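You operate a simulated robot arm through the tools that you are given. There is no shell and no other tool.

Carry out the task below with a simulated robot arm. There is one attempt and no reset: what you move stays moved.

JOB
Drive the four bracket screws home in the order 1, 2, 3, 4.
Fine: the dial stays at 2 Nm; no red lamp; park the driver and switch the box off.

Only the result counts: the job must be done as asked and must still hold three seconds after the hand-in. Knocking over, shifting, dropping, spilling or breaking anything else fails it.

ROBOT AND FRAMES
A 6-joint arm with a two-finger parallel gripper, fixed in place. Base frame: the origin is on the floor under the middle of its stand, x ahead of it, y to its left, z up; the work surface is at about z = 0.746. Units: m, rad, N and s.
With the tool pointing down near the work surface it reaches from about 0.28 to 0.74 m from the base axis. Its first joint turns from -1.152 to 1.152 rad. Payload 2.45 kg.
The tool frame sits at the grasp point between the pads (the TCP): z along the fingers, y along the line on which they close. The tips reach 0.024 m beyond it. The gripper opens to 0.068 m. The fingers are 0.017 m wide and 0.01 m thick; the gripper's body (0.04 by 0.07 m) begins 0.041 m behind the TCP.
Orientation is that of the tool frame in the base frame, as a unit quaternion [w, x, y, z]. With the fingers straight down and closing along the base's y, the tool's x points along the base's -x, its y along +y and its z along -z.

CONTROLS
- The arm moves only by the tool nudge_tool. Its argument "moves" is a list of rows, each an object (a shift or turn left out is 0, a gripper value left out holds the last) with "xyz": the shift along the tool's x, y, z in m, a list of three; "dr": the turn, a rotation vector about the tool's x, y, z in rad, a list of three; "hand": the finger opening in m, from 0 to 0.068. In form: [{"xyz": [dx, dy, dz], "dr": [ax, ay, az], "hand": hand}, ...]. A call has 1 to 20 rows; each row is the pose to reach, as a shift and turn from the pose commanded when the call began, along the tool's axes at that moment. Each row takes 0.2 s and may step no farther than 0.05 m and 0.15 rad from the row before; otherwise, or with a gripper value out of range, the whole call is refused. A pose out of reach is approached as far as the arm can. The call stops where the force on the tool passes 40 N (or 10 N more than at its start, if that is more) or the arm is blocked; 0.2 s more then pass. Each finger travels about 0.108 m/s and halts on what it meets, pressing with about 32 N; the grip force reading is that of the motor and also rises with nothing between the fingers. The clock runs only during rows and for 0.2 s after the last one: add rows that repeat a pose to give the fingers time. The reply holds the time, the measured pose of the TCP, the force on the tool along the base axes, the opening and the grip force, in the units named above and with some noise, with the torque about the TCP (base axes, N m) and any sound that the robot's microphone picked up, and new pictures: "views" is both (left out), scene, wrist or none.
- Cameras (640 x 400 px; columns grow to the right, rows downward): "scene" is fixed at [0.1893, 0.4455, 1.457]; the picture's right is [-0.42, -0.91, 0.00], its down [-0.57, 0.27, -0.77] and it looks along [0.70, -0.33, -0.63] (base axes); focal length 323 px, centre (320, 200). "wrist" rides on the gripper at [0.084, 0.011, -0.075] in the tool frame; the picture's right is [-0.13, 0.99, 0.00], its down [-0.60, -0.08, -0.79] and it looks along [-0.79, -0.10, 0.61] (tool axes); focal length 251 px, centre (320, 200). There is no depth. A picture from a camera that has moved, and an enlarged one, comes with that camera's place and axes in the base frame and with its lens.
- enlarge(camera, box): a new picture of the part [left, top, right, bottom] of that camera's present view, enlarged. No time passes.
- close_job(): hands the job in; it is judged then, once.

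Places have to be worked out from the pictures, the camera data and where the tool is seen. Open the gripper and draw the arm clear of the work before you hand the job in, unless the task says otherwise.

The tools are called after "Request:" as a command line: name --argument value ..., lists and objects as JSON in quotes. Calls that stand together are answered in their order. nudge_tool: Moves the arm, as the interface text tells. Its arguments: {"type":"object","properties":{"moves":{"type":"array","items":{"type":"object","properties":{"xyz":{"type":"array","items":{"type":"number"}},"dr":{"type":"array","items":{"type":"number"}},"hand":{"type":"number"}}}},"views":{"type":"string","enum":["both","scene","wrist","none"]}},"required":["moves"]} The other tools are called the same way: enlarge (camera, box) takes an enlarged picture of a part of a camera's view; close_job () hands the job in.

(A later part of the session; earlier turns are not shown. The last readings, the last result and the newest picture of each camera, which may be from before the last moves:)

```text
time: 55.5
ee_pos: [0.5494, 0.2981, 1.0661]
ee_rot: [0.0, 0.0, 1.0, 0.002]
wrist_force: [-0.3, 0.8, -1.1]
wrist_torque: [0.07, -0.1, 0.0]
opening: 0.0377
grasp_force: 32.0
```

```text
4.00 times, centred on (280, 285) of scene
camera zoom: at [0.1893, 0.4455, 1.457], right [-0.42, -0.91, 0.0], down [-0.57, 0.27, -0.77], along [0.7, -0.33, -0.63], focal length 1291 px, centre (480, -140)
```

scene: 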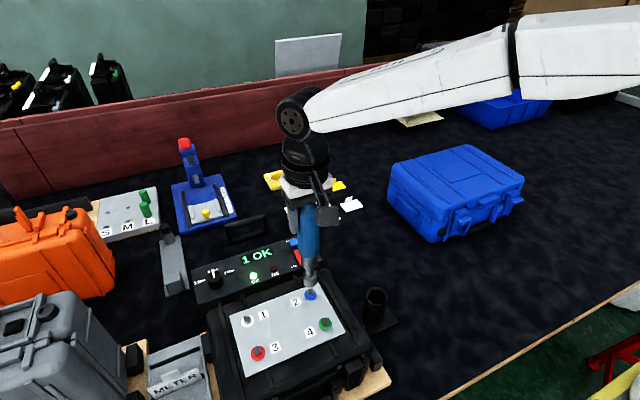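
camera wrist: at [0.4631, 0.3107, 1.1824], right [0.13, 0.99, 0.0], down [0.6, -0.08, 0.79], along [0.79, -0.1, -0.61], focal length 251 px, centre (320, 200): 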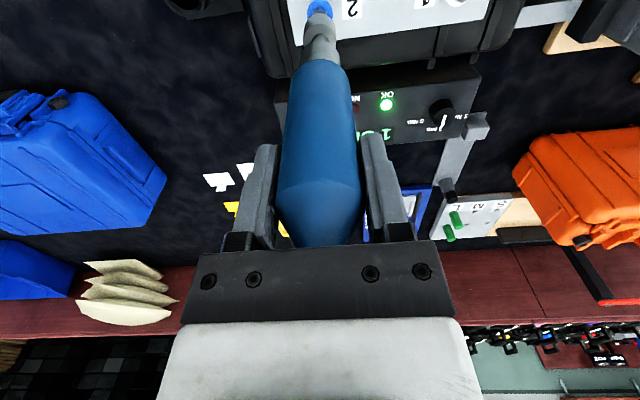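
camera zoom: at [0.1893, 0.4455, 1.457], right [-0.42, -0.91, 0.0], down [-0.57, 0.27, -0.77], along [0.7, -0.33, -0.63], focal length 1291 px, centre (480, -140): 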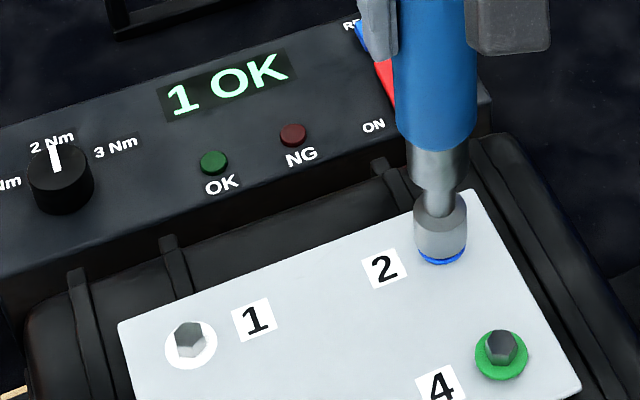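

The OK lamp went dark, so the driver is running on screw 2 and the socket is sinking. I keep following it down.

Request:
nudge_tool --moves '[{"xyz": [0, 0, 0.0008]}, {"xyz": [0, 0, 0.0016]}, {"xyz": [0, 0, 0.0024]}, {"xyz": [0, 0, 0.0032]}]' --views "none"

Request:
enlarge --camera "scene" --box '[225, 235, 335, 335]'

```text
time: 56.5
ee_pos: [0.5484, 0.2993, 1.0626]
ee_rot: [-0.001, 0.0, 1.0, 0.001]
wrist_force: [-1.4, -0.2, -1.5]
wrist_torque: [0.02, 0.12, -0.01]
opening: 0.0377
grasp_force: 32.6
```

```text
4.00 times, centred on (280, 285) of scene
camera zoom: at [0.1893, 0.4455, 1.457], right [-0.42, -0.91, 0.0], down [-0.57, 0.27, -0.77], along [0.7, -0.33, -0.63], focal length 1291 px, centre (480, -140)
```

zoom: 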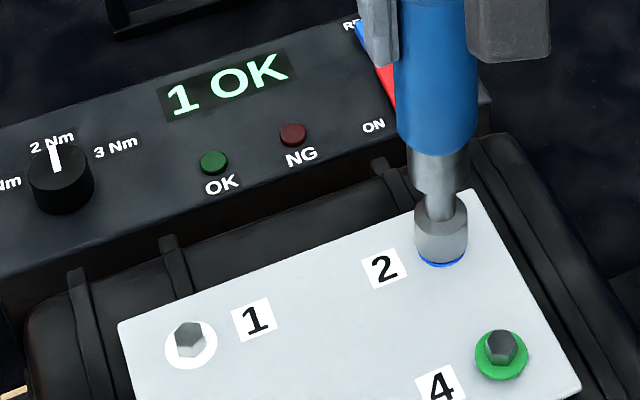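

Screw 2 is still running down smoothly, with lamps dark. I follow it further until it seats.

Request:
nudge_tool --moves '[{"xyz": [0, 0, 0.0008]}, {"xyz": [0, 0, 0.0016]}, {"xyz": [0, 0, 0.0024]}, {"xyz": [0, 0, 0.0032]}]' --views "none"

Request:
enlarge --camera "scene" --box '[225, 235, 335, 335]'

```text
time: 57.5
ee_pos: [0.5485, 0.2995, 1.0606]
ee_rot: [0.001, 0.0, 1.0, 0.001]
wrist_force: [-1.6, -3.0, 7.9]
wrist_torque: [-0.45, 0.33, -0.04]
opening: 0.0375
grasp_force: 32.1
```

```text
4.00 times, centred on (280, 285) of scene
camera zoom: at [0.1891, 0.4453, 1.457], right [-0.42, -0.91, 0.0], down [-0.57, 0.27, -0.77], along [0.7, -0.33, -0.63], focal length 1291 px, centre (480, -140)
```

zoom: 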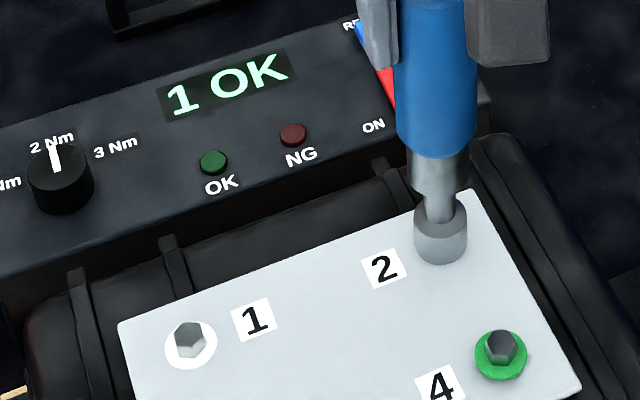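

The force is building (about 11 N net), so the head is seating. I add another millimetre and hold until the OK lamp lights.

Request:
nudge_tool --moves '[{"xyz": [0.0002, -0.0001, 0.0006]}, {"xyz": [0.0003, -0.0002, 0.001]}, {"xyz": [0.0003, -0.0002, 0.001]}]' --views "none"

Request:
enlarge --camera "scene" --box '[225, 235, 335, 335]'

```text
time: 58.2
ee_pos: [0.5486, 0.2975, 1.0609]
ee_rot: [0.001, 0.0, 1.0, 0.002]
wrist_force: [-1.0, -1.9, 16.0]
wrist_torque: [-0.45, 0.08, 0.0]
opening: 0.0375
grasp_force: 31.8
```

```text
4.00 times, centred on (280, 285) of scene
camera zoom: at [0.189, 0.4452, 1.4571], right [-0.42, -0.91, 0.0], down [-0.57, 0.27, -0.77], along [0.7, -0.33, -0.63], focal length 1291 px, centre (480, -140)
```

zoom: 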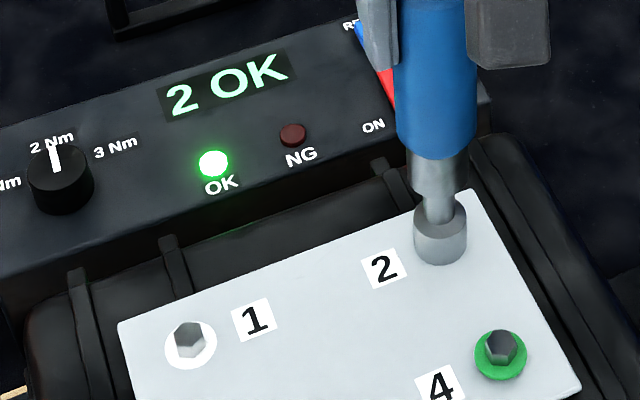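

The display shows "2 OK" with the green lamp on. I lift off and move to screw 3 (about −70 mm in x, +130 mm in y).

Request:
nudge_tool --moves '[{"xyz": [0, 0, -0.005]}, {"xyz": [0, 0, -0.02]}, {"xyz": [0, 0, -0.045]}, {"xyz": [0.018, 0.033, -0.05]}, {"xyz": [0.036, 0.066, -0.05]}, {"xyz": [0.054, 0.099, -0.05]}, {"xyz": [0.0705, 0.13, -0.05]}, {"xyz": [0.0705, 0.13, -0.05]}, {"xyz": [0.0705, 0.13, -0.05]}]' --views "both"

Request:
enlarge --camera "wrist" --box '[260, 0, 380, 75]'

Request:
enlarge --camera "scene" --box '[215, 235, 345, 375]'

```text
time: 60.2
ee_pos: [0.4767, 0.4298, 1.1105]
ee_rot: [0.0, 0.0, 1.0, 0.001]
wrist_force: [-0.2, 0.3, -3.9]
wrist_torque: [-0.02, 0.01, 0.0]
opening: 0.0373
grasp_force: 32.0
camera wrist: at [0.3919, 0.4401, 1.1859], right [0.13, 0.99, 0.0], down [0.6, -0.08, 0.79], along [0.79, -0.1, -0.61], focal length 251 px, centre (320, 200)
```

scene: 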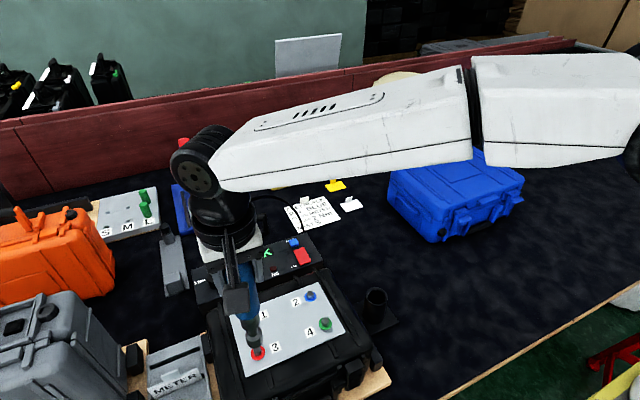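
wrist: 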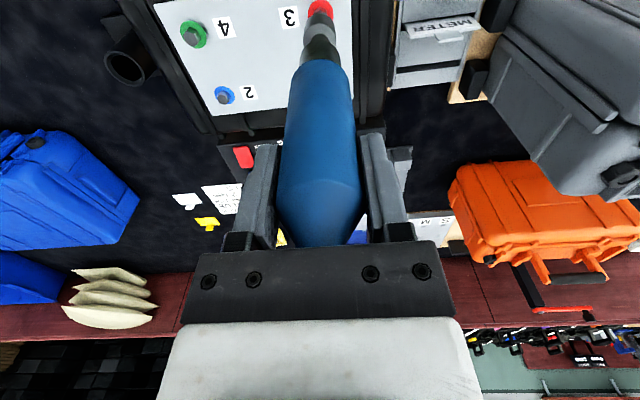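

```text
5.33 times, centred on (320, 38) of wrist
camera zoom: at [0.3919, 0.4401, 1.1859], right [0.13, 0.99, 0.0], down [0.6, -0.08, 0.79], along [0.79, -0.1, -0.61], focal length 1341 px, centre (320, 1067)
```

zoom: 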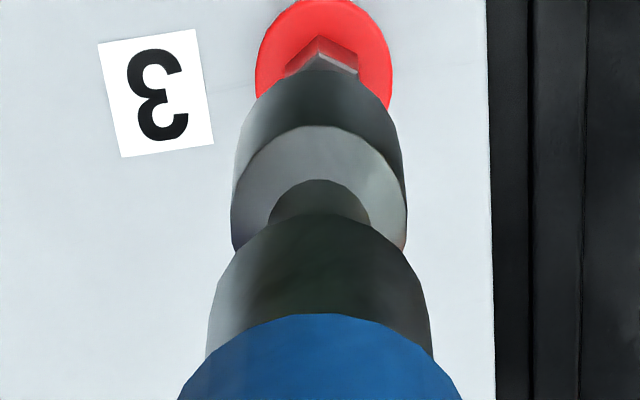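

```text
2.86 times, centred on (280, 305) of scene
camera zoom: at [0.1893, 0.4455, 1.4569], right [-0.42, -0.91, 0.0], down [-0.57, 0.27, -0.77], along [0.7, -0.33, -0.63], focal length 922 px, centre (434, -100)
```

zoom: 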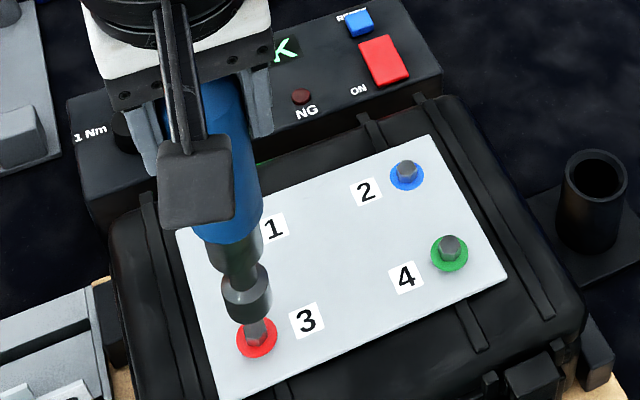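

The socket is within about 0.5 mm of screw 3's axis. I trim (+0.8 mm x, +0.4 mm y) and descend to just above the hex.

Request:
nudge_tool --moves '[{"xyz": [-0.0008, 0.0004, 0.01]}, {"xyz": [-0.0008, 0.0004, 0.02]}, {"xyz": [-0.0008, 0.0004, 0.03]}, {"xyz": [-0.0008, 0.0004, 0.034]}, {"xyz": [-0.0008, 0.0004, 0.034]}]' --views "none"

Request:
enlarge --camera "wrist" --box '[260, 0, 380, 75]'

Request:
enlarge --camera "scene" --box '[235, 325, 280, 370]'

Request:
enlarge --camera "scene" --box '[200, 225, 330, 355]'

```text
time: 61.5
ee_pos: [0.4781, 0.4294, 1.0762]
ee_rot: [0.001, 0.0, 1.0, 0.002]
wrist_force: [0.7, -0.2, -4.0]
wrist_torque: [0.03, 0.01, -0.02]
opening: 0.0376
grasp_force: 32.0
```

```text
5.33 times, centred on (320, 38) of wrist
camera zoom: at [0.3938, 0.4408, 1.1515], right [0.13, 0.99, 0.0], down [0.6, -0.08, 0.79], along [0.79, -0.1, -0.61], focal length 1341 px, centre (320, 1067)
```

zoom: 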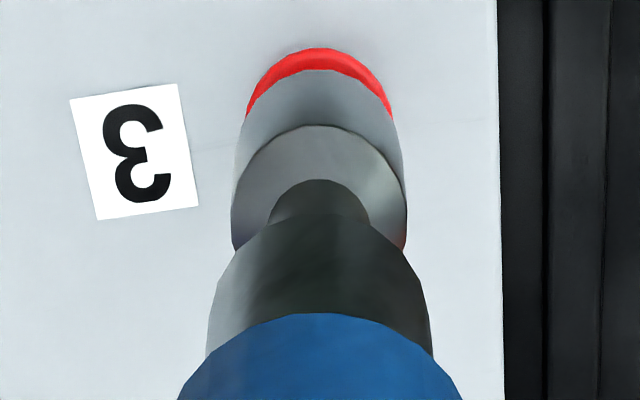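

```text
8.89 times, centred on (258, 348) of scene
camera zoom: at [0.1893, 0.4455, 1.4569], right [-0.42, -0.91, 0.0], down [-0.57, 0.27, -0.77], along [0.7, -0.33, -0.63], focal length 2868 px, centre (876, -1111)
```

zoom: 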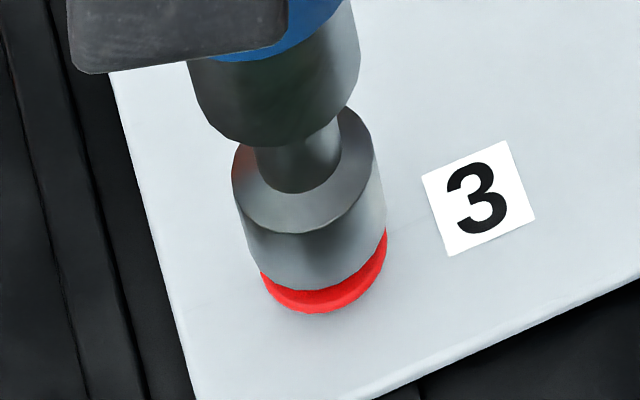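

```text
3.08 times, centred on (265, 290) of scene
camera zoom: at [0.1893, 0.4455, 1.4569], right [-0.42, -0.91, 0.0], down [-0.57, 0.27, -0.77], along [0.7, -0.33, -0.63], focal length 993 px, centre (489, -77)
```

zoom: 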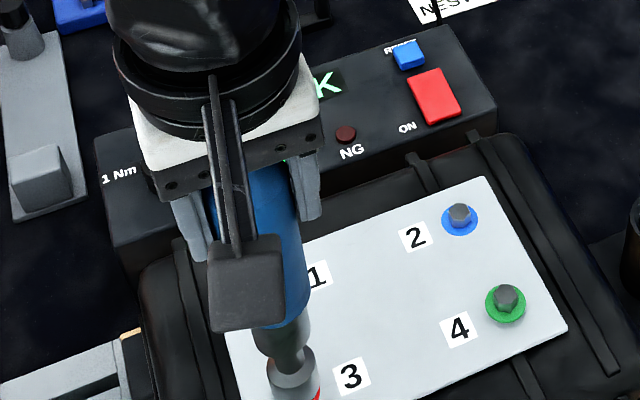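

Alignment on screw 3 is concentric in both views. NG is visible and dark, though the OK lamp hides behind the gripper from here. I descend into contact.

Request:
nudge_tool --moves '[{"xyz": [0, 0, 0.001]}, {"xyz": [0, 0, 0.002]}, {"xyz": [0, 0, 0.003]}, {"xyz": [0, 0, 0.004]}, {"xyz": [0, 0, 0.005]}, {"xyz": [0, 0, 0.0058]}, {"xyz": [0, 0, 0.0066]}]' --views "none"

Request:
enlarge --camera "scene" --box '[200, 225, 330, 355]'

Request:
enlarge --camera "wrist" --box '[200, 0, 420, 200]'

```text
time: 63.0
ee_pos: [0.479, 0.4292, 1.069]
ee_rot: [0.001, 0.0, 1.0, 0.002]
wrist_force: [0.2, -1.2, 2.7]
wrist_torque: [-0.24, 0.02, -0.02]
opening: 0.0378
grasp_force: 32.0
```

```text
3.08 times, centred on (265, 290) of scene
camera zoom: at [0.1893, 0.4454, 1.457], right [-0.42, -0.91, 0.0], down [-0.57, 0.27, -0.77], along [0.7, -0.33, -0.63], focal length 993 px, centre (489, -77)
```

zoom: 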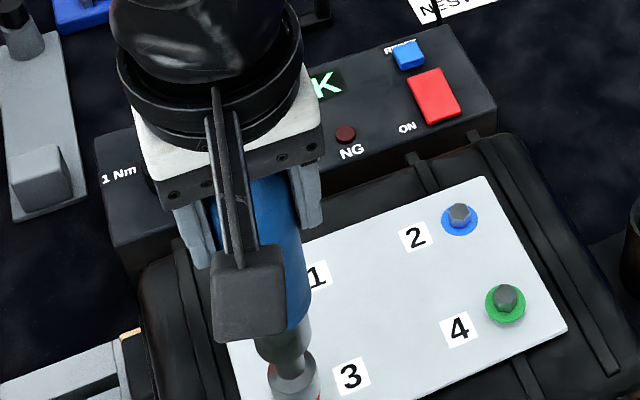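

```text
2.00 times, centred on (310, 100) of wrist
camera zoom: at [0.3939, 0.4408, 1.1451], right [0.13, 0.99, 0.0], down [0.6, -0.08, 0.79], along [0.79, -0.1, -0.61], focal length 503 px, centre (340, 400)
```

zoom: 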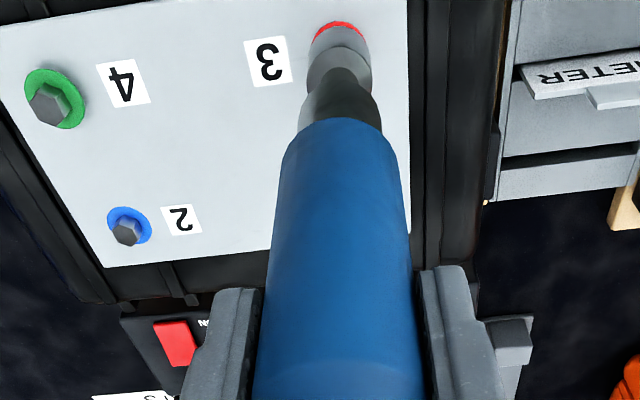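

Contact on screw 3 is made (about 6.5 N net). I press and follow it down in 0.8 mm steps.

Request:
nudge_tool --moves '[{"xyz": [0.0001, -0.0001, 0.0008]}, {"xyz": [0.0001, -0.0001, 0.0016]}, {"xyz": [0.0001, -0.0001, 0.0024]}, {"xyz": [0.0001, -0.0001, 0.0032]}]' --views "none"

Request:
enlarge --camera "scene" --box '[200, 225, 330, 355]'

```text
time: 64.0
ee_pos: [0.4766, 0.4295, 1.0651]
ee_rot: [0.0, 0.0, 1.0, 0.001]
wrist_force: [0.6, 0.3, -1.6]
wrist_torque: [0.1, -0.08, 0.01]
opening: 0.0377
grasp_force: 32.2
```

```text
3.08 times, centred on (265, 290) of scene
camera zoom: at [0.1893, 0.4455, 1.457], right [-0.42, -0.91, 0.0], down [-0.57, 0.27, -0.77], along [0.7, -0.33, -0.63], focal length 993 px, centre (489, -77)
```

zoom: 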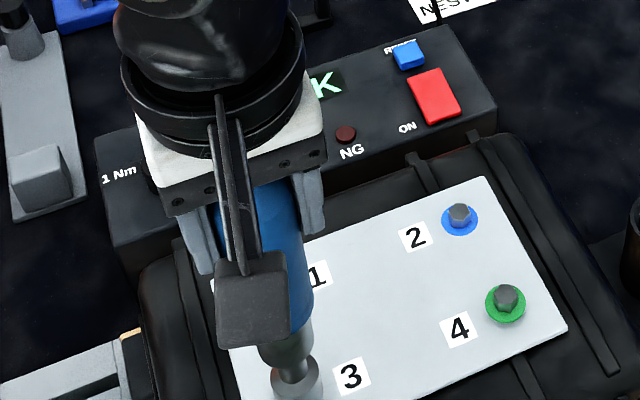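

The force fell back while sinking (z=1.065), so screw 3 is running in. I keep following.

Request:
nudge_tool --moves '[{"xyz": [0, 0, 0.0008]}, {"xyz": [0, 0, 0.0016]}, {"xyz": [0, 0, 0.0024]}, {"xyz": [0, 0, 0.0032]}]' --views "none"

Request:
enlarge --camera "scene" --box '[200, 225, 330, 355]'

```text
time: 65.0
ee_pos: [0.4775, 0.429, 1.0635]
ee_rot: [0.0, -0.001, 1.0, 0.0]
wrist_force: [-0.2, -0.5, -2.2]
wrist_torque: [-0.08, 0.08, 0.02]
opening: 0.0374
grasp_force: 32.1
```

```text
3.08 times, centred on (265, 290) of scene
camera zoom: at [0.1893, 0.4455, 1.457], right [-0.42, -0.91, 0.0], down [-0.57, 0.27, -0.77], along [0.7, -0.33, -0.63], focal length 993 px, centre (489, -77)
```

zoom: 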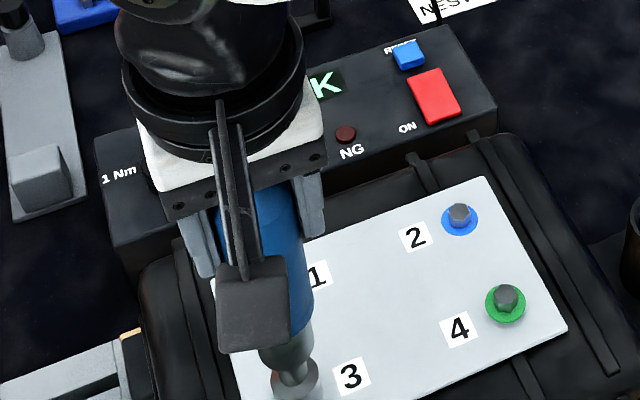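

Screw 3 is still descending with light force, and NG stays dark. I continue to the seat.

Request:
nudge_tool --moves '[{"xyz": [0, 0, 0.0008]}, {"xyz": [0, 0, 0.0016]}, {"xyz": [0, 0, 0.0024]}, {"xyz": [0, 0, 0.003]}]' --views "none"

Request:
enlarge --camera "scene" --box '[200, 225, 330, 355]'

```text
time: 66.0
ee_pos: [0.4785, 0.4299, 1.0606]
ee_rot: [0.001, 0.0, 1.0, 0.002]
wrist_force: [-3.4, -2.3, 13.0]
wrist_torque: [-0.57, 0.44, -0.02]
opening: 0.0372
grasp_force: 32.5
```

```text
3.08 times, centred on (265, 290) of scene
camera zoom: at [0.189, 0.4452, 1.4571], right [-0.42, -0.91, 0.0], down [-0.57, 0.27, -0.77], along [0.7, -0.33, -0.63], focal length 993 px, centre (489, -77)
```

zoom: 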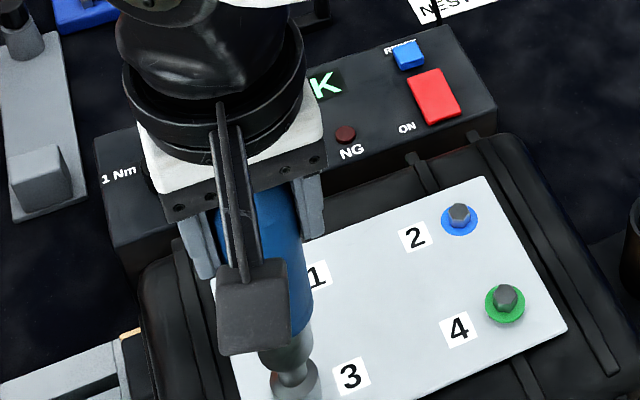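

The screw has seated (about 17 N net) at the same depth as the others. I hold the press a good second longer so the clutch can trip, since the OK lamp is hidden from view here.

Request:
nudge_tool --moves '[{"xyz": [0.0002, -0.0002, 0.0005]}, {"xyz": [0.0002, -0.0002, 0.0008]}, {"xyz": [0.0002, -0.0002, 0.0008]}, {"xyz": [0.0002, -0.0002, 0.0008]}, {"xyz": [0.0002, -0.0002, 0.0008]}, {"xyz": [0.0002, -0.0002, 0.0008]}]' --views "both"

Request:
enlarge --camera "scene" --box '[180, 225, 330, 355]'

Request:
enlarge --camera "wrist" --box '[200, 100, 440, 250]'

```text
time: 67.5
ee_pos: [0.4786, 0.4296, 1.0605]
ee_rot: [0.002, 0.0, 1.0, 0.002]
wrist_force: [-0.5, -1.6, 26.5]
wrist_torque: [-0.47, -0.12, -0.05]
opening: 0.0374
grasp_force: 32.5
camera wrist: at [0.3936, 0.4401, 1.1361], right [0.13, 0.99, 0.01], down [0.6, -0.08, 0.79], along [0.79, -0.1, -0.61], focal length 251 px, centre (320, 200)
```

scene: 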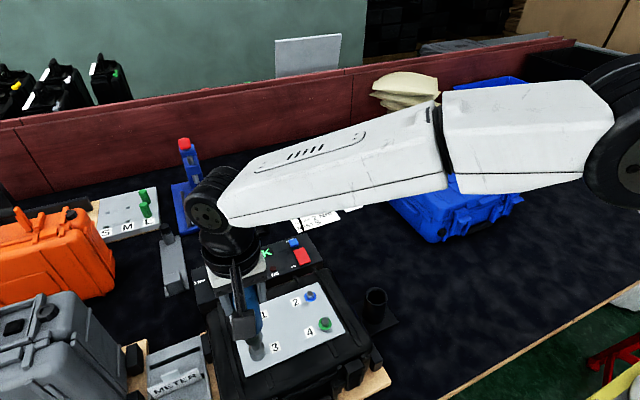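
wrist: 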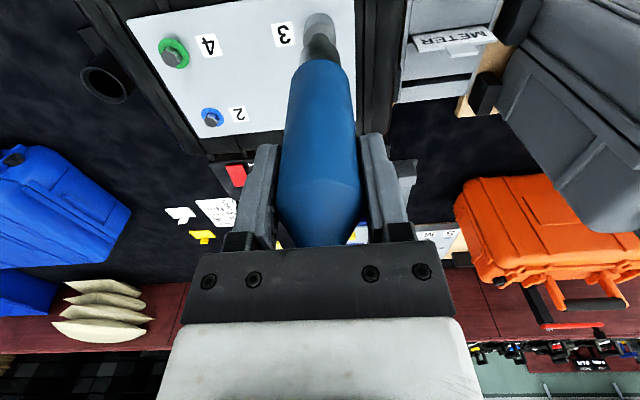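

```text
3.08 times, centred on (255, 290) of scene
camera zoom: at [0.1889, 0.445, 1.4572], right [-0.42, -0.91, 0.0], down [-0.57, 0.27, -0.77], along [0.7, -0.33, -0.63], focal length 993 px, centre (520, -77)
```

zoom: 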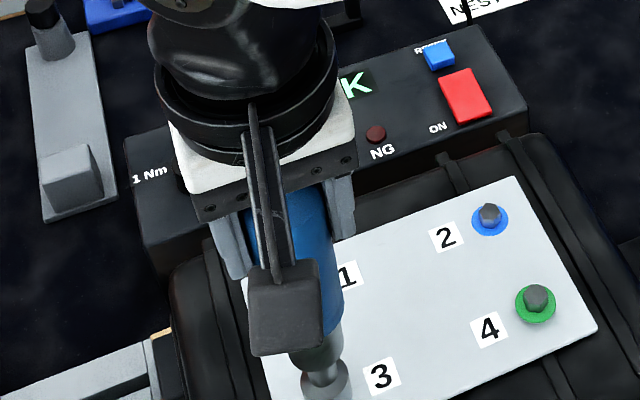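

```text
2.67 times, centred on (320, 175) of wrist
camera zoom: at [0.3936, 0.4401, 1.1361], right [0.13, 0.99, 0.01], down [0.6, -0.08, 0.79], along [0.79, -0.1, -0.61], focal length 670 px, centre (320, 267)
```

zoom: 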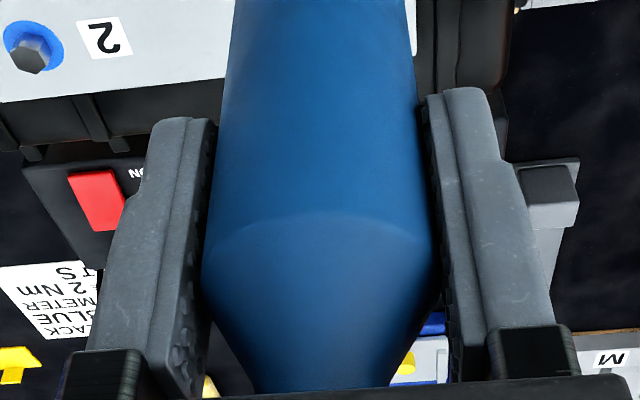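

The press held over a second at full depth, with NG dark. I lift off and move 130 mm in −y to hover over screw 4, which also uncovers the display.

Request:
nudge_tool --moves '[{"xyz": [0, 0, -0.005]}, {"xyz": [0, 0, -0.02]}, {"xyz": [0, 0, -0.045]}, {"xyz": [0, -0.04, -0.05]}, {"xyz": [0, -0.085, -0.05]}, {"xyz": [0, -0.13, -0.05]}, {"xyz": [0, -0.13, -0.05]}, {"xyz": [0, -0.13, -0.05]}]' --views "both"

Request:
enlarge --camera "wrist" --box '[260, 0, 380, 75]'

Request:
enlarge --camera "scene" --box '[215, 235, 345, 375]'

```text
time: 69.2
ee_pos: [0.4786, 0.2984, 1.1095]
ee_rot: [0.0, 0.001, 1.0, 0.001]
wrist_force: [0.9, -0.2, -3.4]
wrist_torque: [0.01, -0.02, 0.03]
opening: 0.0377
grasp_force: 32.0
camera wrist: at [0.3946, 0.3102, 1.1841], right [0.13, 0.99, 0.0], down [0.6, -0.08, 0.79], along [0.79, -0.1, -0.61], focal length 251 px, centre (320, 200)
```

scene: 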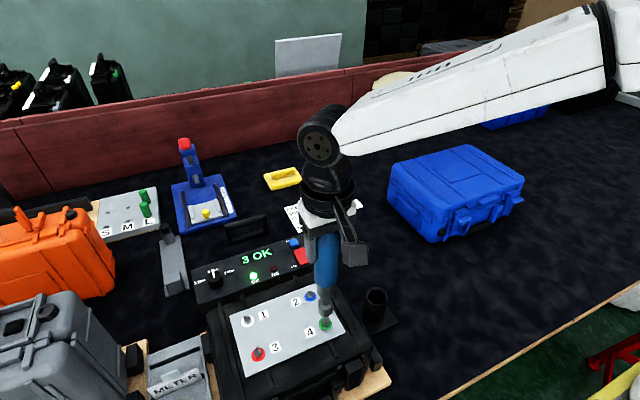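
wrist: 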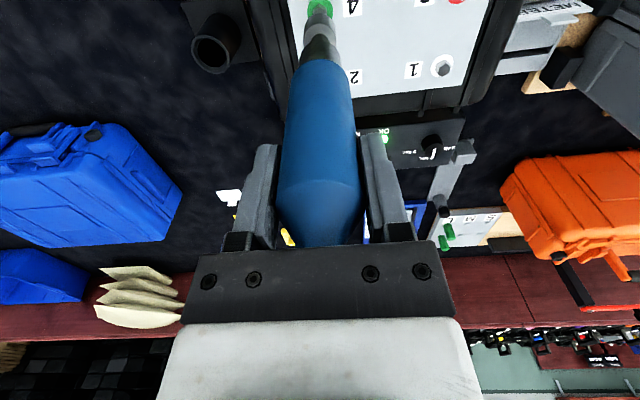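

```text
5.33 times, centred on (320, 38) of wrist
camera zoom: at [0.3946, 0.3102, 1.1841], right [0.13, 0.99, 0.0], down [0.6, -0.08, 0.79], along [0.79, -0.1, -0.61], focal length 1341 px, centre (320, 1067)
```

zoom: 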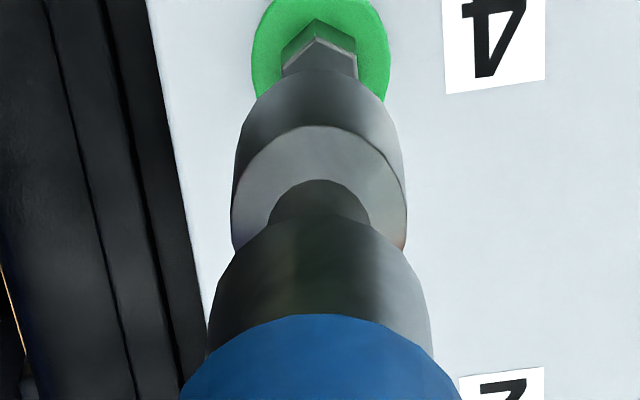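

```text
2.86 times, centred on (280, 305) of scene
camera zoom: at [0.1894, 0.4455, 1.457], right [-0.42, -0.91, 0.0], down [-0.57, 0.27, -0.77], along [0.7, -0.33, -0.63], focal length 922 px, centre (434, -100)
```

zoom: 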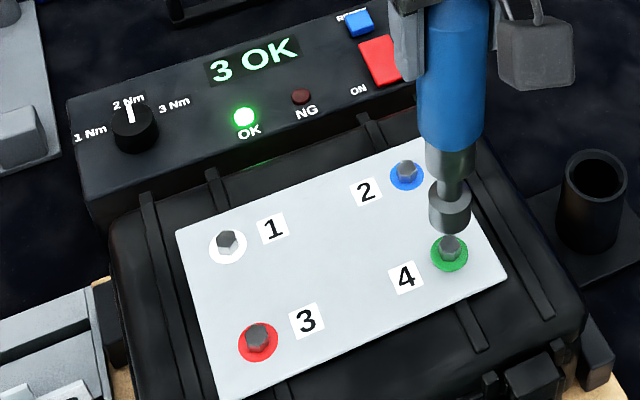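

The display shows "3 OK" with the green lamp on and NG dark. Screw 4 lines up in y and needs about −0.7 mm in x; I descend to just above it.

Request:
nudge_tool --moves '[{"xyz": [0.0007, 0.0001, 0.01]}, {"xyz": [0.0007, 0.0001, 0.02]}, {"xyz": [0.0007, 0.0001, 0.03]}, {"xyz": [0.0007, 0.0001, 0.034]}, {"xyz": [0.0007, 0.0001, 0.034]}]' --views "none"

Request:
enlarge --camera "wrist" --box '[260, 0, 380, 75]'

Request:
enlarge --camera "scene" --box '[305, 300, 350, 345]'

```text
time: 70.5
ee_pos: [0.4782, 0.2988, 1.0739]
ee_rot: [-0.001, 0.0, 1.0, 0.001]
wrist_force: [0.1, 0.7, -3.5]
wrist_torque: [0.02, 0.0, 0.01]
opening: 0.0373
grasp_force: 31.8
```

```text
5.33 times, centred on (320, 38) of wrist
camera zoom: at [0.3932, 0.3101, 1.15], right [0.13, 0.99, 0.0], down [0.6, -0.08, 0.79], along [0.79, -0.1, -0.61], focal length 1341 px, centre (320, 1067)
```

zoom: 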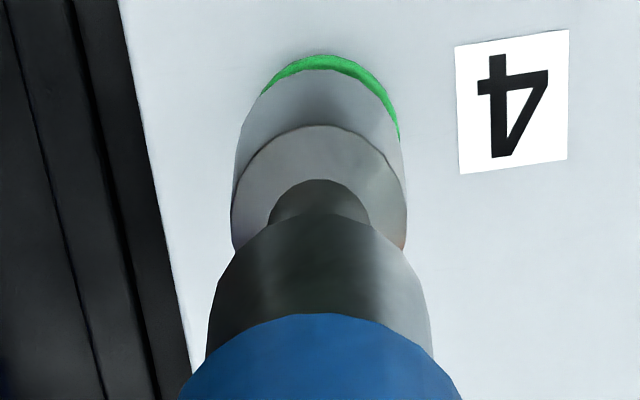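

```text
8.89 times, centred on (328, 322) of scene
camera zoom: at [0.1893, 0.4455, 1.457], right [-0.42, -0.91, 0.0], down [-0.57, 0.27, -0.77], along [0.7, -0.33, -0.63], focal length 2868 px, centre (253, -889)
```

zoom: 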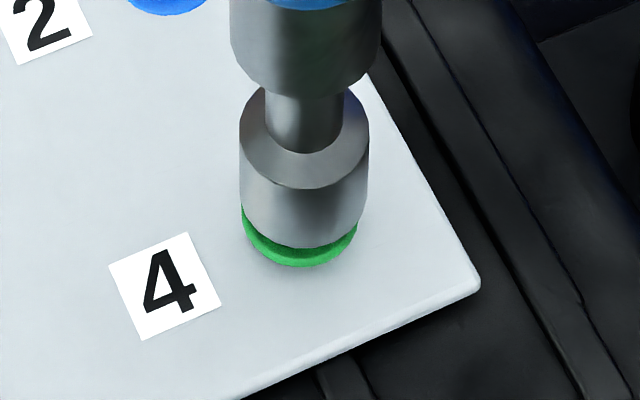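

Both views show screw 4 about 0.7 mm toward +y of the socket. I trim that and descend into contact.

Request:
nudge_tool --moves '[{"xyz": [-0.0003, 0.0007, 0.0005]}, {"xyz": [-0.0003, 0.0007, 0.0015]}, {"xyz": [-0.0003, 0.0007, 0.0025]}, {"xyz": [-0.0003, 0.0007, 0.0035]}, {"xyz": [-0.0003, 0.0007, 0.0043]}, {"xyz": [-0.0003, 0.0007, 0.005]}]' --views "none"

Request:
enlarge --camera "scene" --box '[225, 235, 345, 345]'

Request:
enlarge --camera "wrist" --box '[260, 0, 380, 75]'

```text
time: 71.8
ee_pos: [0.4784, 0.2977, 1.0714]
ee_rot: [-0.001, 0.001, 1.0, 0.002]
wrist_force: [-1.8, 0.3, 3.9]
wrist_torque: [-0.03, 0.27, 0.01]
opening: 0.0378
grasp_force: 32.4
```

```text
3.64 times, centred on (285, 290) of scene
camera zoom: at [0.1892, 0.4454, 1.457], right [-0.42, -0.91, 0.0], down [-0.57, 0.27, -0.77], along [0.7, -0.33, -0.63], focal length 1174 px, centre (447, -127)
```

zoom: 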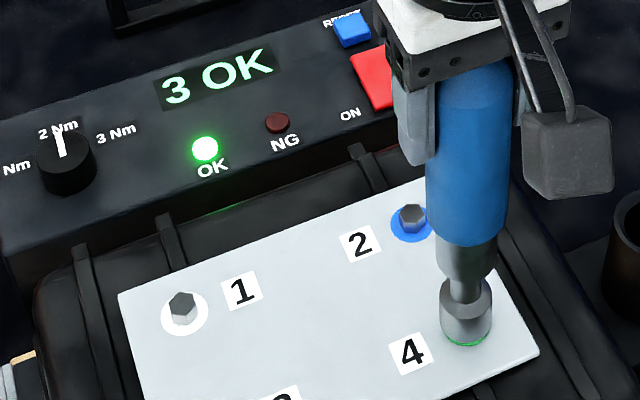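

```text
5.33 times, centred on (320, 38) of wrist
camera zoom: at [0.3932, 0.3109, 1.1456], right [0.13, 0.99, 0.0], down [0.6, -0.08, 0.79], along [0.79, -0.1, -0.61], focal length 1341 px, centre (320, 1067)
```

zoom: 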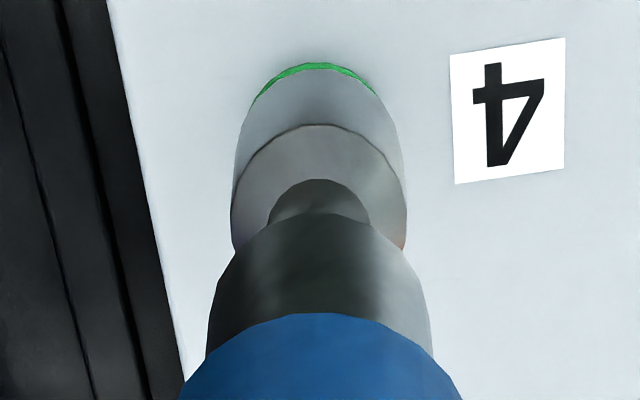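

Contact on screw 4 (about 7.5 N net), well centred, and the lamps are visible. I press and follow in 0.8 mm steps.

Request:
nudge_tool --moves '[{"xyz": [0.0001, -0.0001, 0.0008]}, {"xyz": [0.0001, -0.0001, 0.0016]}, {"xyz": [0.0001, -0.0001, 0.0024]}, {"xyz": [0.0001, -0.0001, 0.0032]}]' --views "none"

Request:
enlarge --camera "scene" --box '[225, 235, 345, 345]'

```text
time: 72.8
ee_pos: [0.4775, 0.2984, 1.066]
ee_rot: [0.0, 0.0, 1.0, 0.002]
wrist_force: [-0.3, -0.1, -1.3]
wrist_torque: [0.11, -0.13, -0.05]
opening: 0.0376
grasp_force: 32.1
```

```text
3.64 times, centred on (285, 290) of scene
camera zoom: at [0.1893, 0.4455, 1.457], right [-0.42, -0.91, 0.0], down [-0.57, 0.27, -0.77], along [0.7, -0.33, -0.63], focal length 1174 px, centre (447, -127)
```

zoom: 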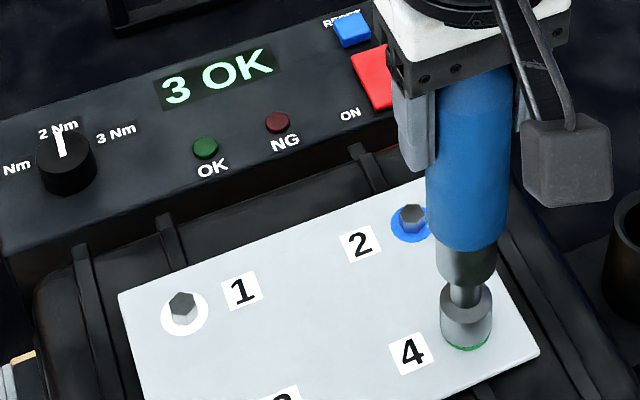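

Screw 4 is running (OK lamp dark, force light). I keep following it down.

Request:
nudge_tool --moves '[{"xyz": [0, 0, 0.0008]}, {"xyz": [0, 0, 0.0016]}, {"xyz": [0, 0, 0.0024]}, {"xyz": [0, 0, 0.0032]}]' --views "none"

Request:
enlarge --camera "scene" --box '[225, 235, 345, 345]'

```text
time: 73.8
ee_pos: [0.4769, 0.2993, 1.0636]
ee_rot: [0.001, 0.0, 1.0, 0.001]
wrist_force: [1.3, -0.4, -2.5]
wrist_torque: [0.06, -0.09, 0.0]
opening: 0.0375
grasp_force: 32.2
```

```text
3.64 times, centred on (285, 290) of scene
camera zoom: at [0.1893, 0.4455, 1.457], right [-0.42, -0.91, 0.0], down [-0.57, 0.27, -0.77], along [0.7, -0.33, -0.63], focal length 1174 px, centre (447, -127)
```

zoom: 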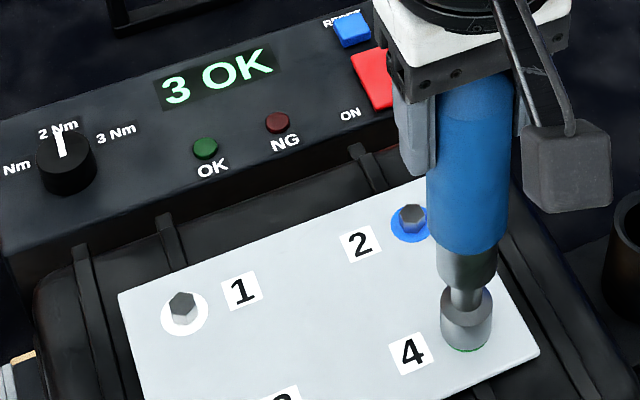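

The screw is still going in with no NG light. I continue to the seat.

Request:
nudge_tool --moves '[{"xyz": [0, 0, 0.0008]}, {"xyz": [0, 0, 0.0016]}, {"xyz": [0, 0, 0.0024]}, {"xyz": [0, 0, 0.0032]}]' --views "none"

Request:
enlarge --camera "scene" --box '[225, 235, 345, 345]'

```text
time: 74.8
ee_pos: [0.4767, 0.2987, 1.0611]
ee_rot: [0.001, 0.0, 1.0, 0.001]
wrist_force: [-2.4, -5.2, 14.7]
wrist_torque: [-0.68, 0.36, 0.01]
opening: 0.0375
grasp_force: 31.4
```

```text
3.64 times, centred on (285, 290) of scene
camera zoom: at [0.189, 0.4452, 1.4571], right [-0.42, -0.91, 0.0], down [-0.57, 0.27, -0.77], along [0.7, -0.33, -0.63], focal length 1174 px, centre (447, -127)
```

zoom: 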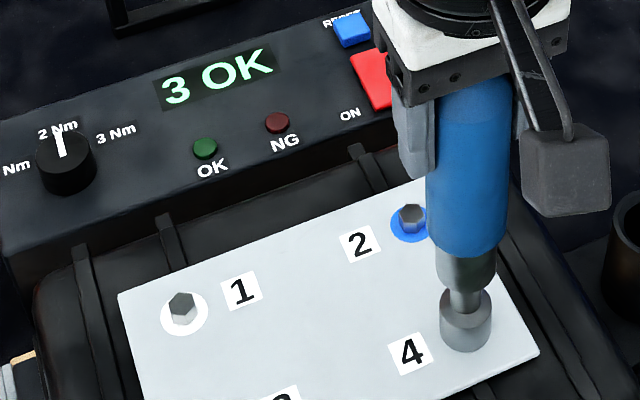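

The head is seating (about 18 N net), and OK has not lit yet. I hold the press with a touch more depth.

Request:
nudge_tool --moves '[{"xyz": [0.0003, -0.0003, 0.0004]}, {"xyz": [0.0003, -0.0003, 0.0006]}, {"xyz": [0.0003, -0.0003, 0.0006]}]' --views "none"

Request:
enlarge --camera "scene" --box '[225, 235, 345, 345]'

```text
time: 75.7
ee_pos: [0.4774, 0.2988, 1.0612]
ee_rot: [0.002, 0.0, 1.0, 0.002]
wrist_force: [-2.3, -3.7, 26.8]
wrist_torque: [-0.72, 0.21, -0.07]
opening: 0.0375
grasp_force: 31.8
```

```text
3.64 times, centred on (285, 290) of scene
camera zoom: at [0.1888, 0.4451, 1.4572], right [-0.42, -0.91, 0.0], down [-0.57, 0.27, -0.77], along [0.7, -0.33, -0.63], focal length 1174 px, centre (447, -127)
```

zoom: 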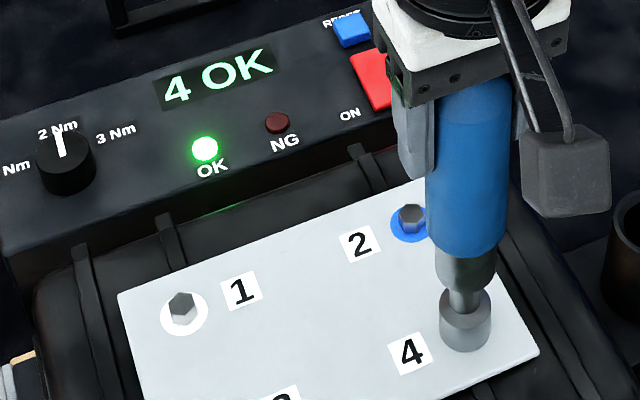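

"4 OK" with the green lamp lit and NG dark: all four screws are home in order. I lift off, rise, and carry the driver back above its holster.

Request:
nudge_tool --moves '[{"xyz": [0, 0, -0.005]}, {"xyz": [0, 0, -0.02]}, {"xyz": [0, 0, -0.05]}, {"xyz": [0, 0, -0.08]}, {"xyz": [-0.013, -0.04, -0.08]}, {"xyz": [-0.026, -0.08, -0.08]}, {"xyz": [-0.039, -0.12, -0.08]}, {"xyz": [-0.05, -0.1545, -0.07]}, {"xyz": [-0.05, -0.1545, -0.03]}, {"xyz": [-0.05, -0.1545, 0.015]}, {"xyz": [-0.05, -0.1545, 0.015]}, {"xyz": [-0.05, -0.1545, 0.015]}]' --views "both"

Request:
enlarge --camera "scene" --box '[340, 230, 420, 330]'

Request:
enlarge --camera "wrist" --box '[240, 0, 400, 100]'

```text
time: 78.2
ee_pos: [0.5267, 0.1445, 1.0437]
ee_rot: [0.0, 0.0, 1.0, 0.001]
wrist_force: [1.1, 0.4, -4.5]
wrist_torque: [-0.02, -0.01, 0.0]
opening: 0.0374
grasp_force: 31.6
camera wrist: at [0.4427, 0.1558, 1.1195], right [0.13, 0.99, 0.0], down [0.6, -0.08, 0.79], along [0.79, -0.1, -0.61], focal length 251 px, centre (320, 200)
```

scene: 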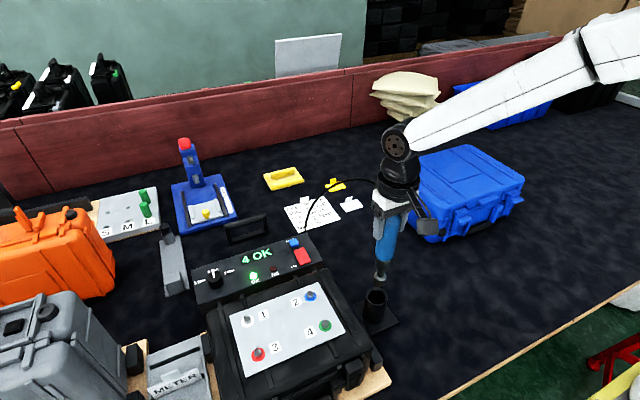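
wrist: 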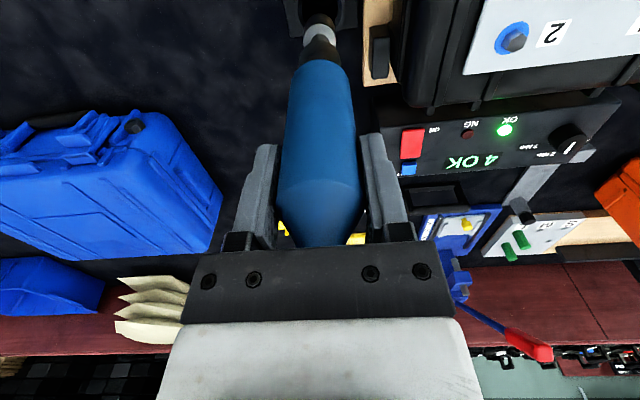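

```text
4.00 times, centred on (380, 280) of scene
camera zoom: at [0.1894, 0.4455, 1.457], right [-0.42, -0.91, 0.0], down [-0.57, 0.27, -0.77], along [0.7, -0.33, -0.63], focal length 1291 px, centre (80, -120)
```

zoom: 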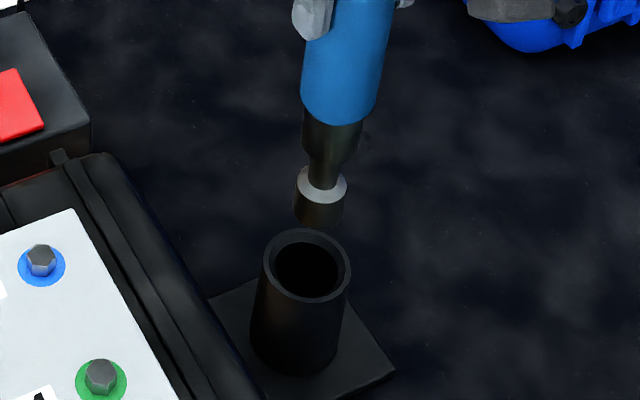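

```text
4.00 times, centred on (320, 50) of wrist
camera zoom: at [0.4427, 0.1558, 1.1195], right [0.13, 0.99, 0.0], down [0.6, -0.08, 0.79], along [0.79, -0.1, -0.61], focal length 1006 px, centre (320, 800)
```

zoom: 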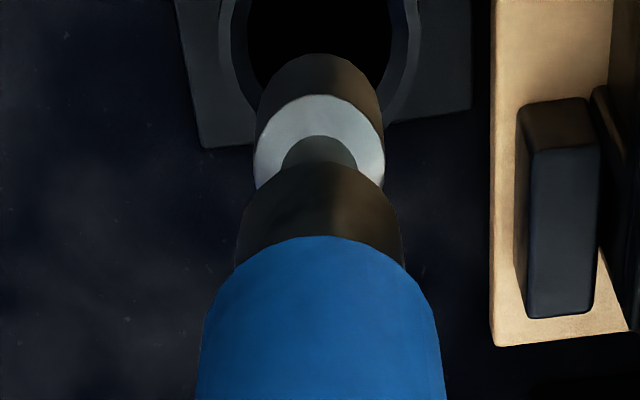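

The holster is centred under the socket. I lower in stages to z≈0.95 first.

Request:
nudge_tool --moves '[{"xyz": [0, 0, 0.02]}, {"xyz": [0, 0, 0.04]}, {"xyz": [0, 0, 0.06]}, {"xyz": [0, 0, 0.08]}, {"xyz": [0, 0, 0.095]}, {"xyz": [0, 0, 0.105]}, {"xyz": [0, 0, 0.105]}]' --views "none"

Request:
enlarge --camera "scene" --box '[340, 230, 420, 330]'

Request:
enlarge --camera "wrist" --box '[240, 0, 400, 100]'

```text
time: 79.8
ee_pos: [0.5278, 0.1462, 0.9389]
ee_rot: [0.0, 0.001, 1.0, 0.002]
wrist_force: [-0.3, 0.4, -3.9]
wrist_torque: [-0.01, -0.03, 0.01]
opening: 0.0373
grasp_force: 32.1
```

```text
4.00 times, centred on (380, 280) of scene
camera zoom: at [0.1894, 0.4455, 1.457], right [-0.42, -0.91, 0.0], down [-0.57, 0.27, -0.77], along [0.7, -0.33, -0.63], focal length 1291 px, centre (80, -120)
```

zoom: 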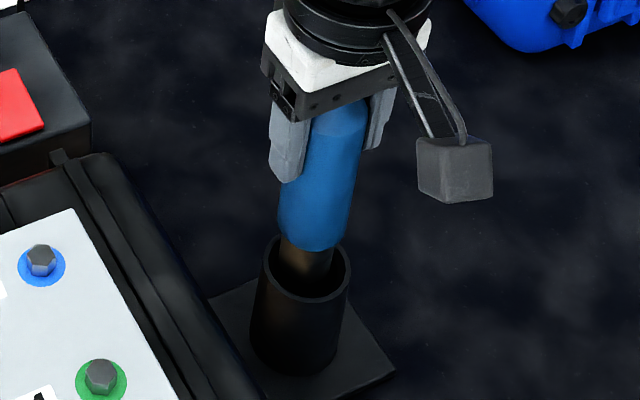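

```text
4.00 times, centred on (320, 50) of wrist
camera zoom: at [0.4429, 0.1569, 1.0148], right [0.13, 0.99, 0.0], down [0.6, -0.08, 0.79], along [0.79, -0.1, -0.61], focal length 1006 px, centre (320, 800)
```

zoom: 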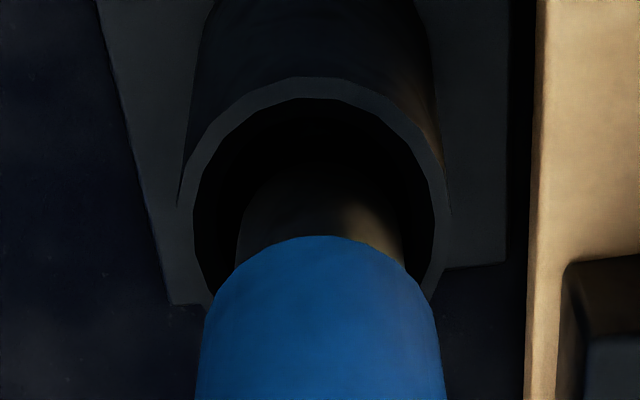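

The driver is entering the bore, about 1 mm toward +y of centre, with no contact. I trim and lower slowly.

Request:
nudge_tool --moves '[{"xyz": [0, -0.001, 0.003]}, {"xyz": [0, -0.001, 0.006]}, {"xyz": [0, -0.001, 0.009]}, {"xyz": [0, -0.001, 0.011]}, {"xyz": [0, -0.001, 0.011]}]' --views "none"

```text
time: 81.0
ee_pos: [0.5269, 0.1448, 0.9275]
ee_rot: [0.0, -0.001, 1.0, 0.001]
wrist_force: [-0.3, -0.5, -2.9]
wrist_torque: [0.02, 0.0, -0.02]
opening: 0.0377
grasp_force: 32.3
```

There is no bottom contact yet at z≈0.928. I continue in 1 mm steps.

Request:
nudge_tool --moves '[{"xyz": [0, 0, 0.001]}, {"xyz": [0, 0, 0.002]}, {"xyz": [0, 0, 0.003]}]' --views "none"

```text
time: 81.8
ee_pos: [0.528, 0.144, 0.9246]
ee_rot: [0.0, 0.0, 1.0, 0.002]
wrist_force: [-0.5, 0.8, -4.4]
wrist_torque: [0.0, -0.02, -0.02]
opening: 0.0376
grasp_force: 31.6
```

The driver is still free. I lower another 3 mm in fine steps.

Request:
nudge_tool --moves '[{"xyz": [0, 0, 0.001]}, {"xyz": [0, 0, 0.002]}, {"xyz": [0, 0, 0.003]}]' --views "none"

Request:
enlarge --camera "scene" --box '[340, 230, 420, 330]'

Request:
enlarge --camera "scene" --box '[190, 225, 330, 355]'

```text
time: 82.7
ee_pos: [0.5281, 0.1436, 0.9235]
ee_rot: [0.001, 0.0, 1.0, 0.002]
wrist_force: [-5.3, -3.1, 19.3]
wrist_torque: [-0.59, 0.74, -0.07]
opening: 0.0377
grasp_force: 31.6
```

```text
4.00 times, centred on (380, 280) of scene
camera zoom: at [0.1888, 0.4453, 1.4571], right [-0.42, -0.91, 0.0], down [-0.57, 0.27, -0.78], along [0.7, -0.33, -0.63], focal length 1291 px, centre (80, -120)
```

zoom: 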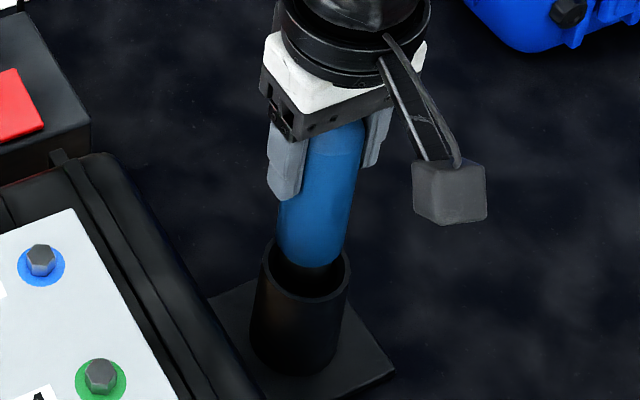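

```text
3.08 times, centred on (260, 290) of scene
camera zoom: at [0.1888, 0.4453, 1.4571], right [-0.42, -0.91, 0.0], down [-0.57, 0.27, -0.78], along [0.7, -0.33, -0.63], focal length 993 px, centre (505, -77)
```

zoom: 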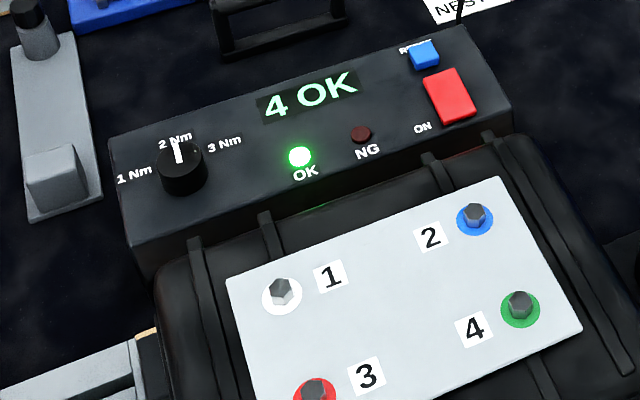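

The driver has bottomed in the holster at z≈0.924, with 4 OK shown and NG dark. I unload by 1.8 mm and open the fingers.

Request:
nudge_tool --moves '[{"xyz": [0, 0, -0.0018]}, {"xyz": [0, 0, -0.0018]}, {"xyz": [0, 0, -0.0018], "hand": 0.05}, {"xyz": [0, 0, -0.0018], "hand": 0.068}, {"xyz": [0, 0, -0.0018], "hand": 0.068}]' --views "none"

Request:
enlarge --camera "scene" --box '[340, 210, 420, 330]'

Request:
enlarge --camera "wrist" --box '[180, 0, 460, 260]'

```text
time: 83.8
ee_pos: [0.5279, 0.1442, 0.923]
ee_rot: [0.0, 0.0, 1.0, 0.002]
wrist_force: [-0.1, 0.4, 0.6]
wrist_torque: [0.03, 0.02, -0.03]
opening: 0.0678
grasp_force: 0.1
```

```text
3.33 times, centred on (380, 270) of scene
camera zoom: at [0.1893, 0.4455, 1.457], right [-0.42, -0.91, 0.0], down [-0.57, 0.27, -0.77], along [0.7, -0.33, -0.63], focal length 1076 px, centre (120, -33)
```

zoom: 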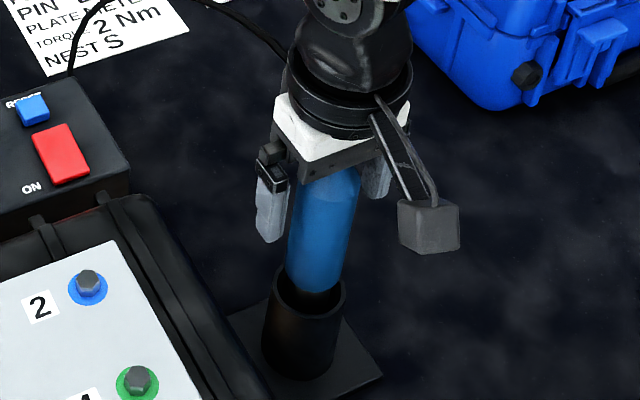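

```text
1.54 times, centred on (320, 130) of wrist
camera zoom: at [0.4428, 0.1558, 0.9994], right [0.13, 0.99, 0.0], down [0.6, -0.08, 0.79], along [0.79, -0.1, -0.61], focal length 387 px, centre (320, 308)
```

zoom: 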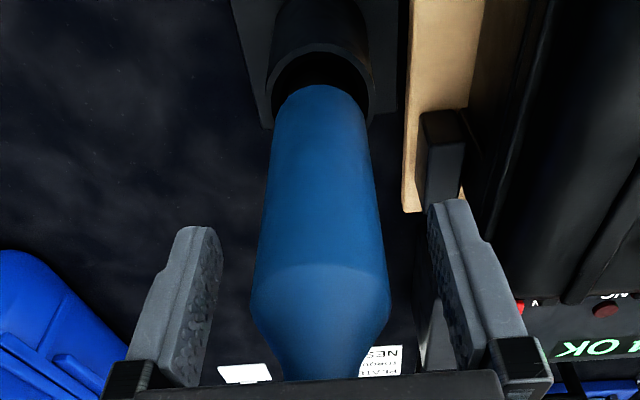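

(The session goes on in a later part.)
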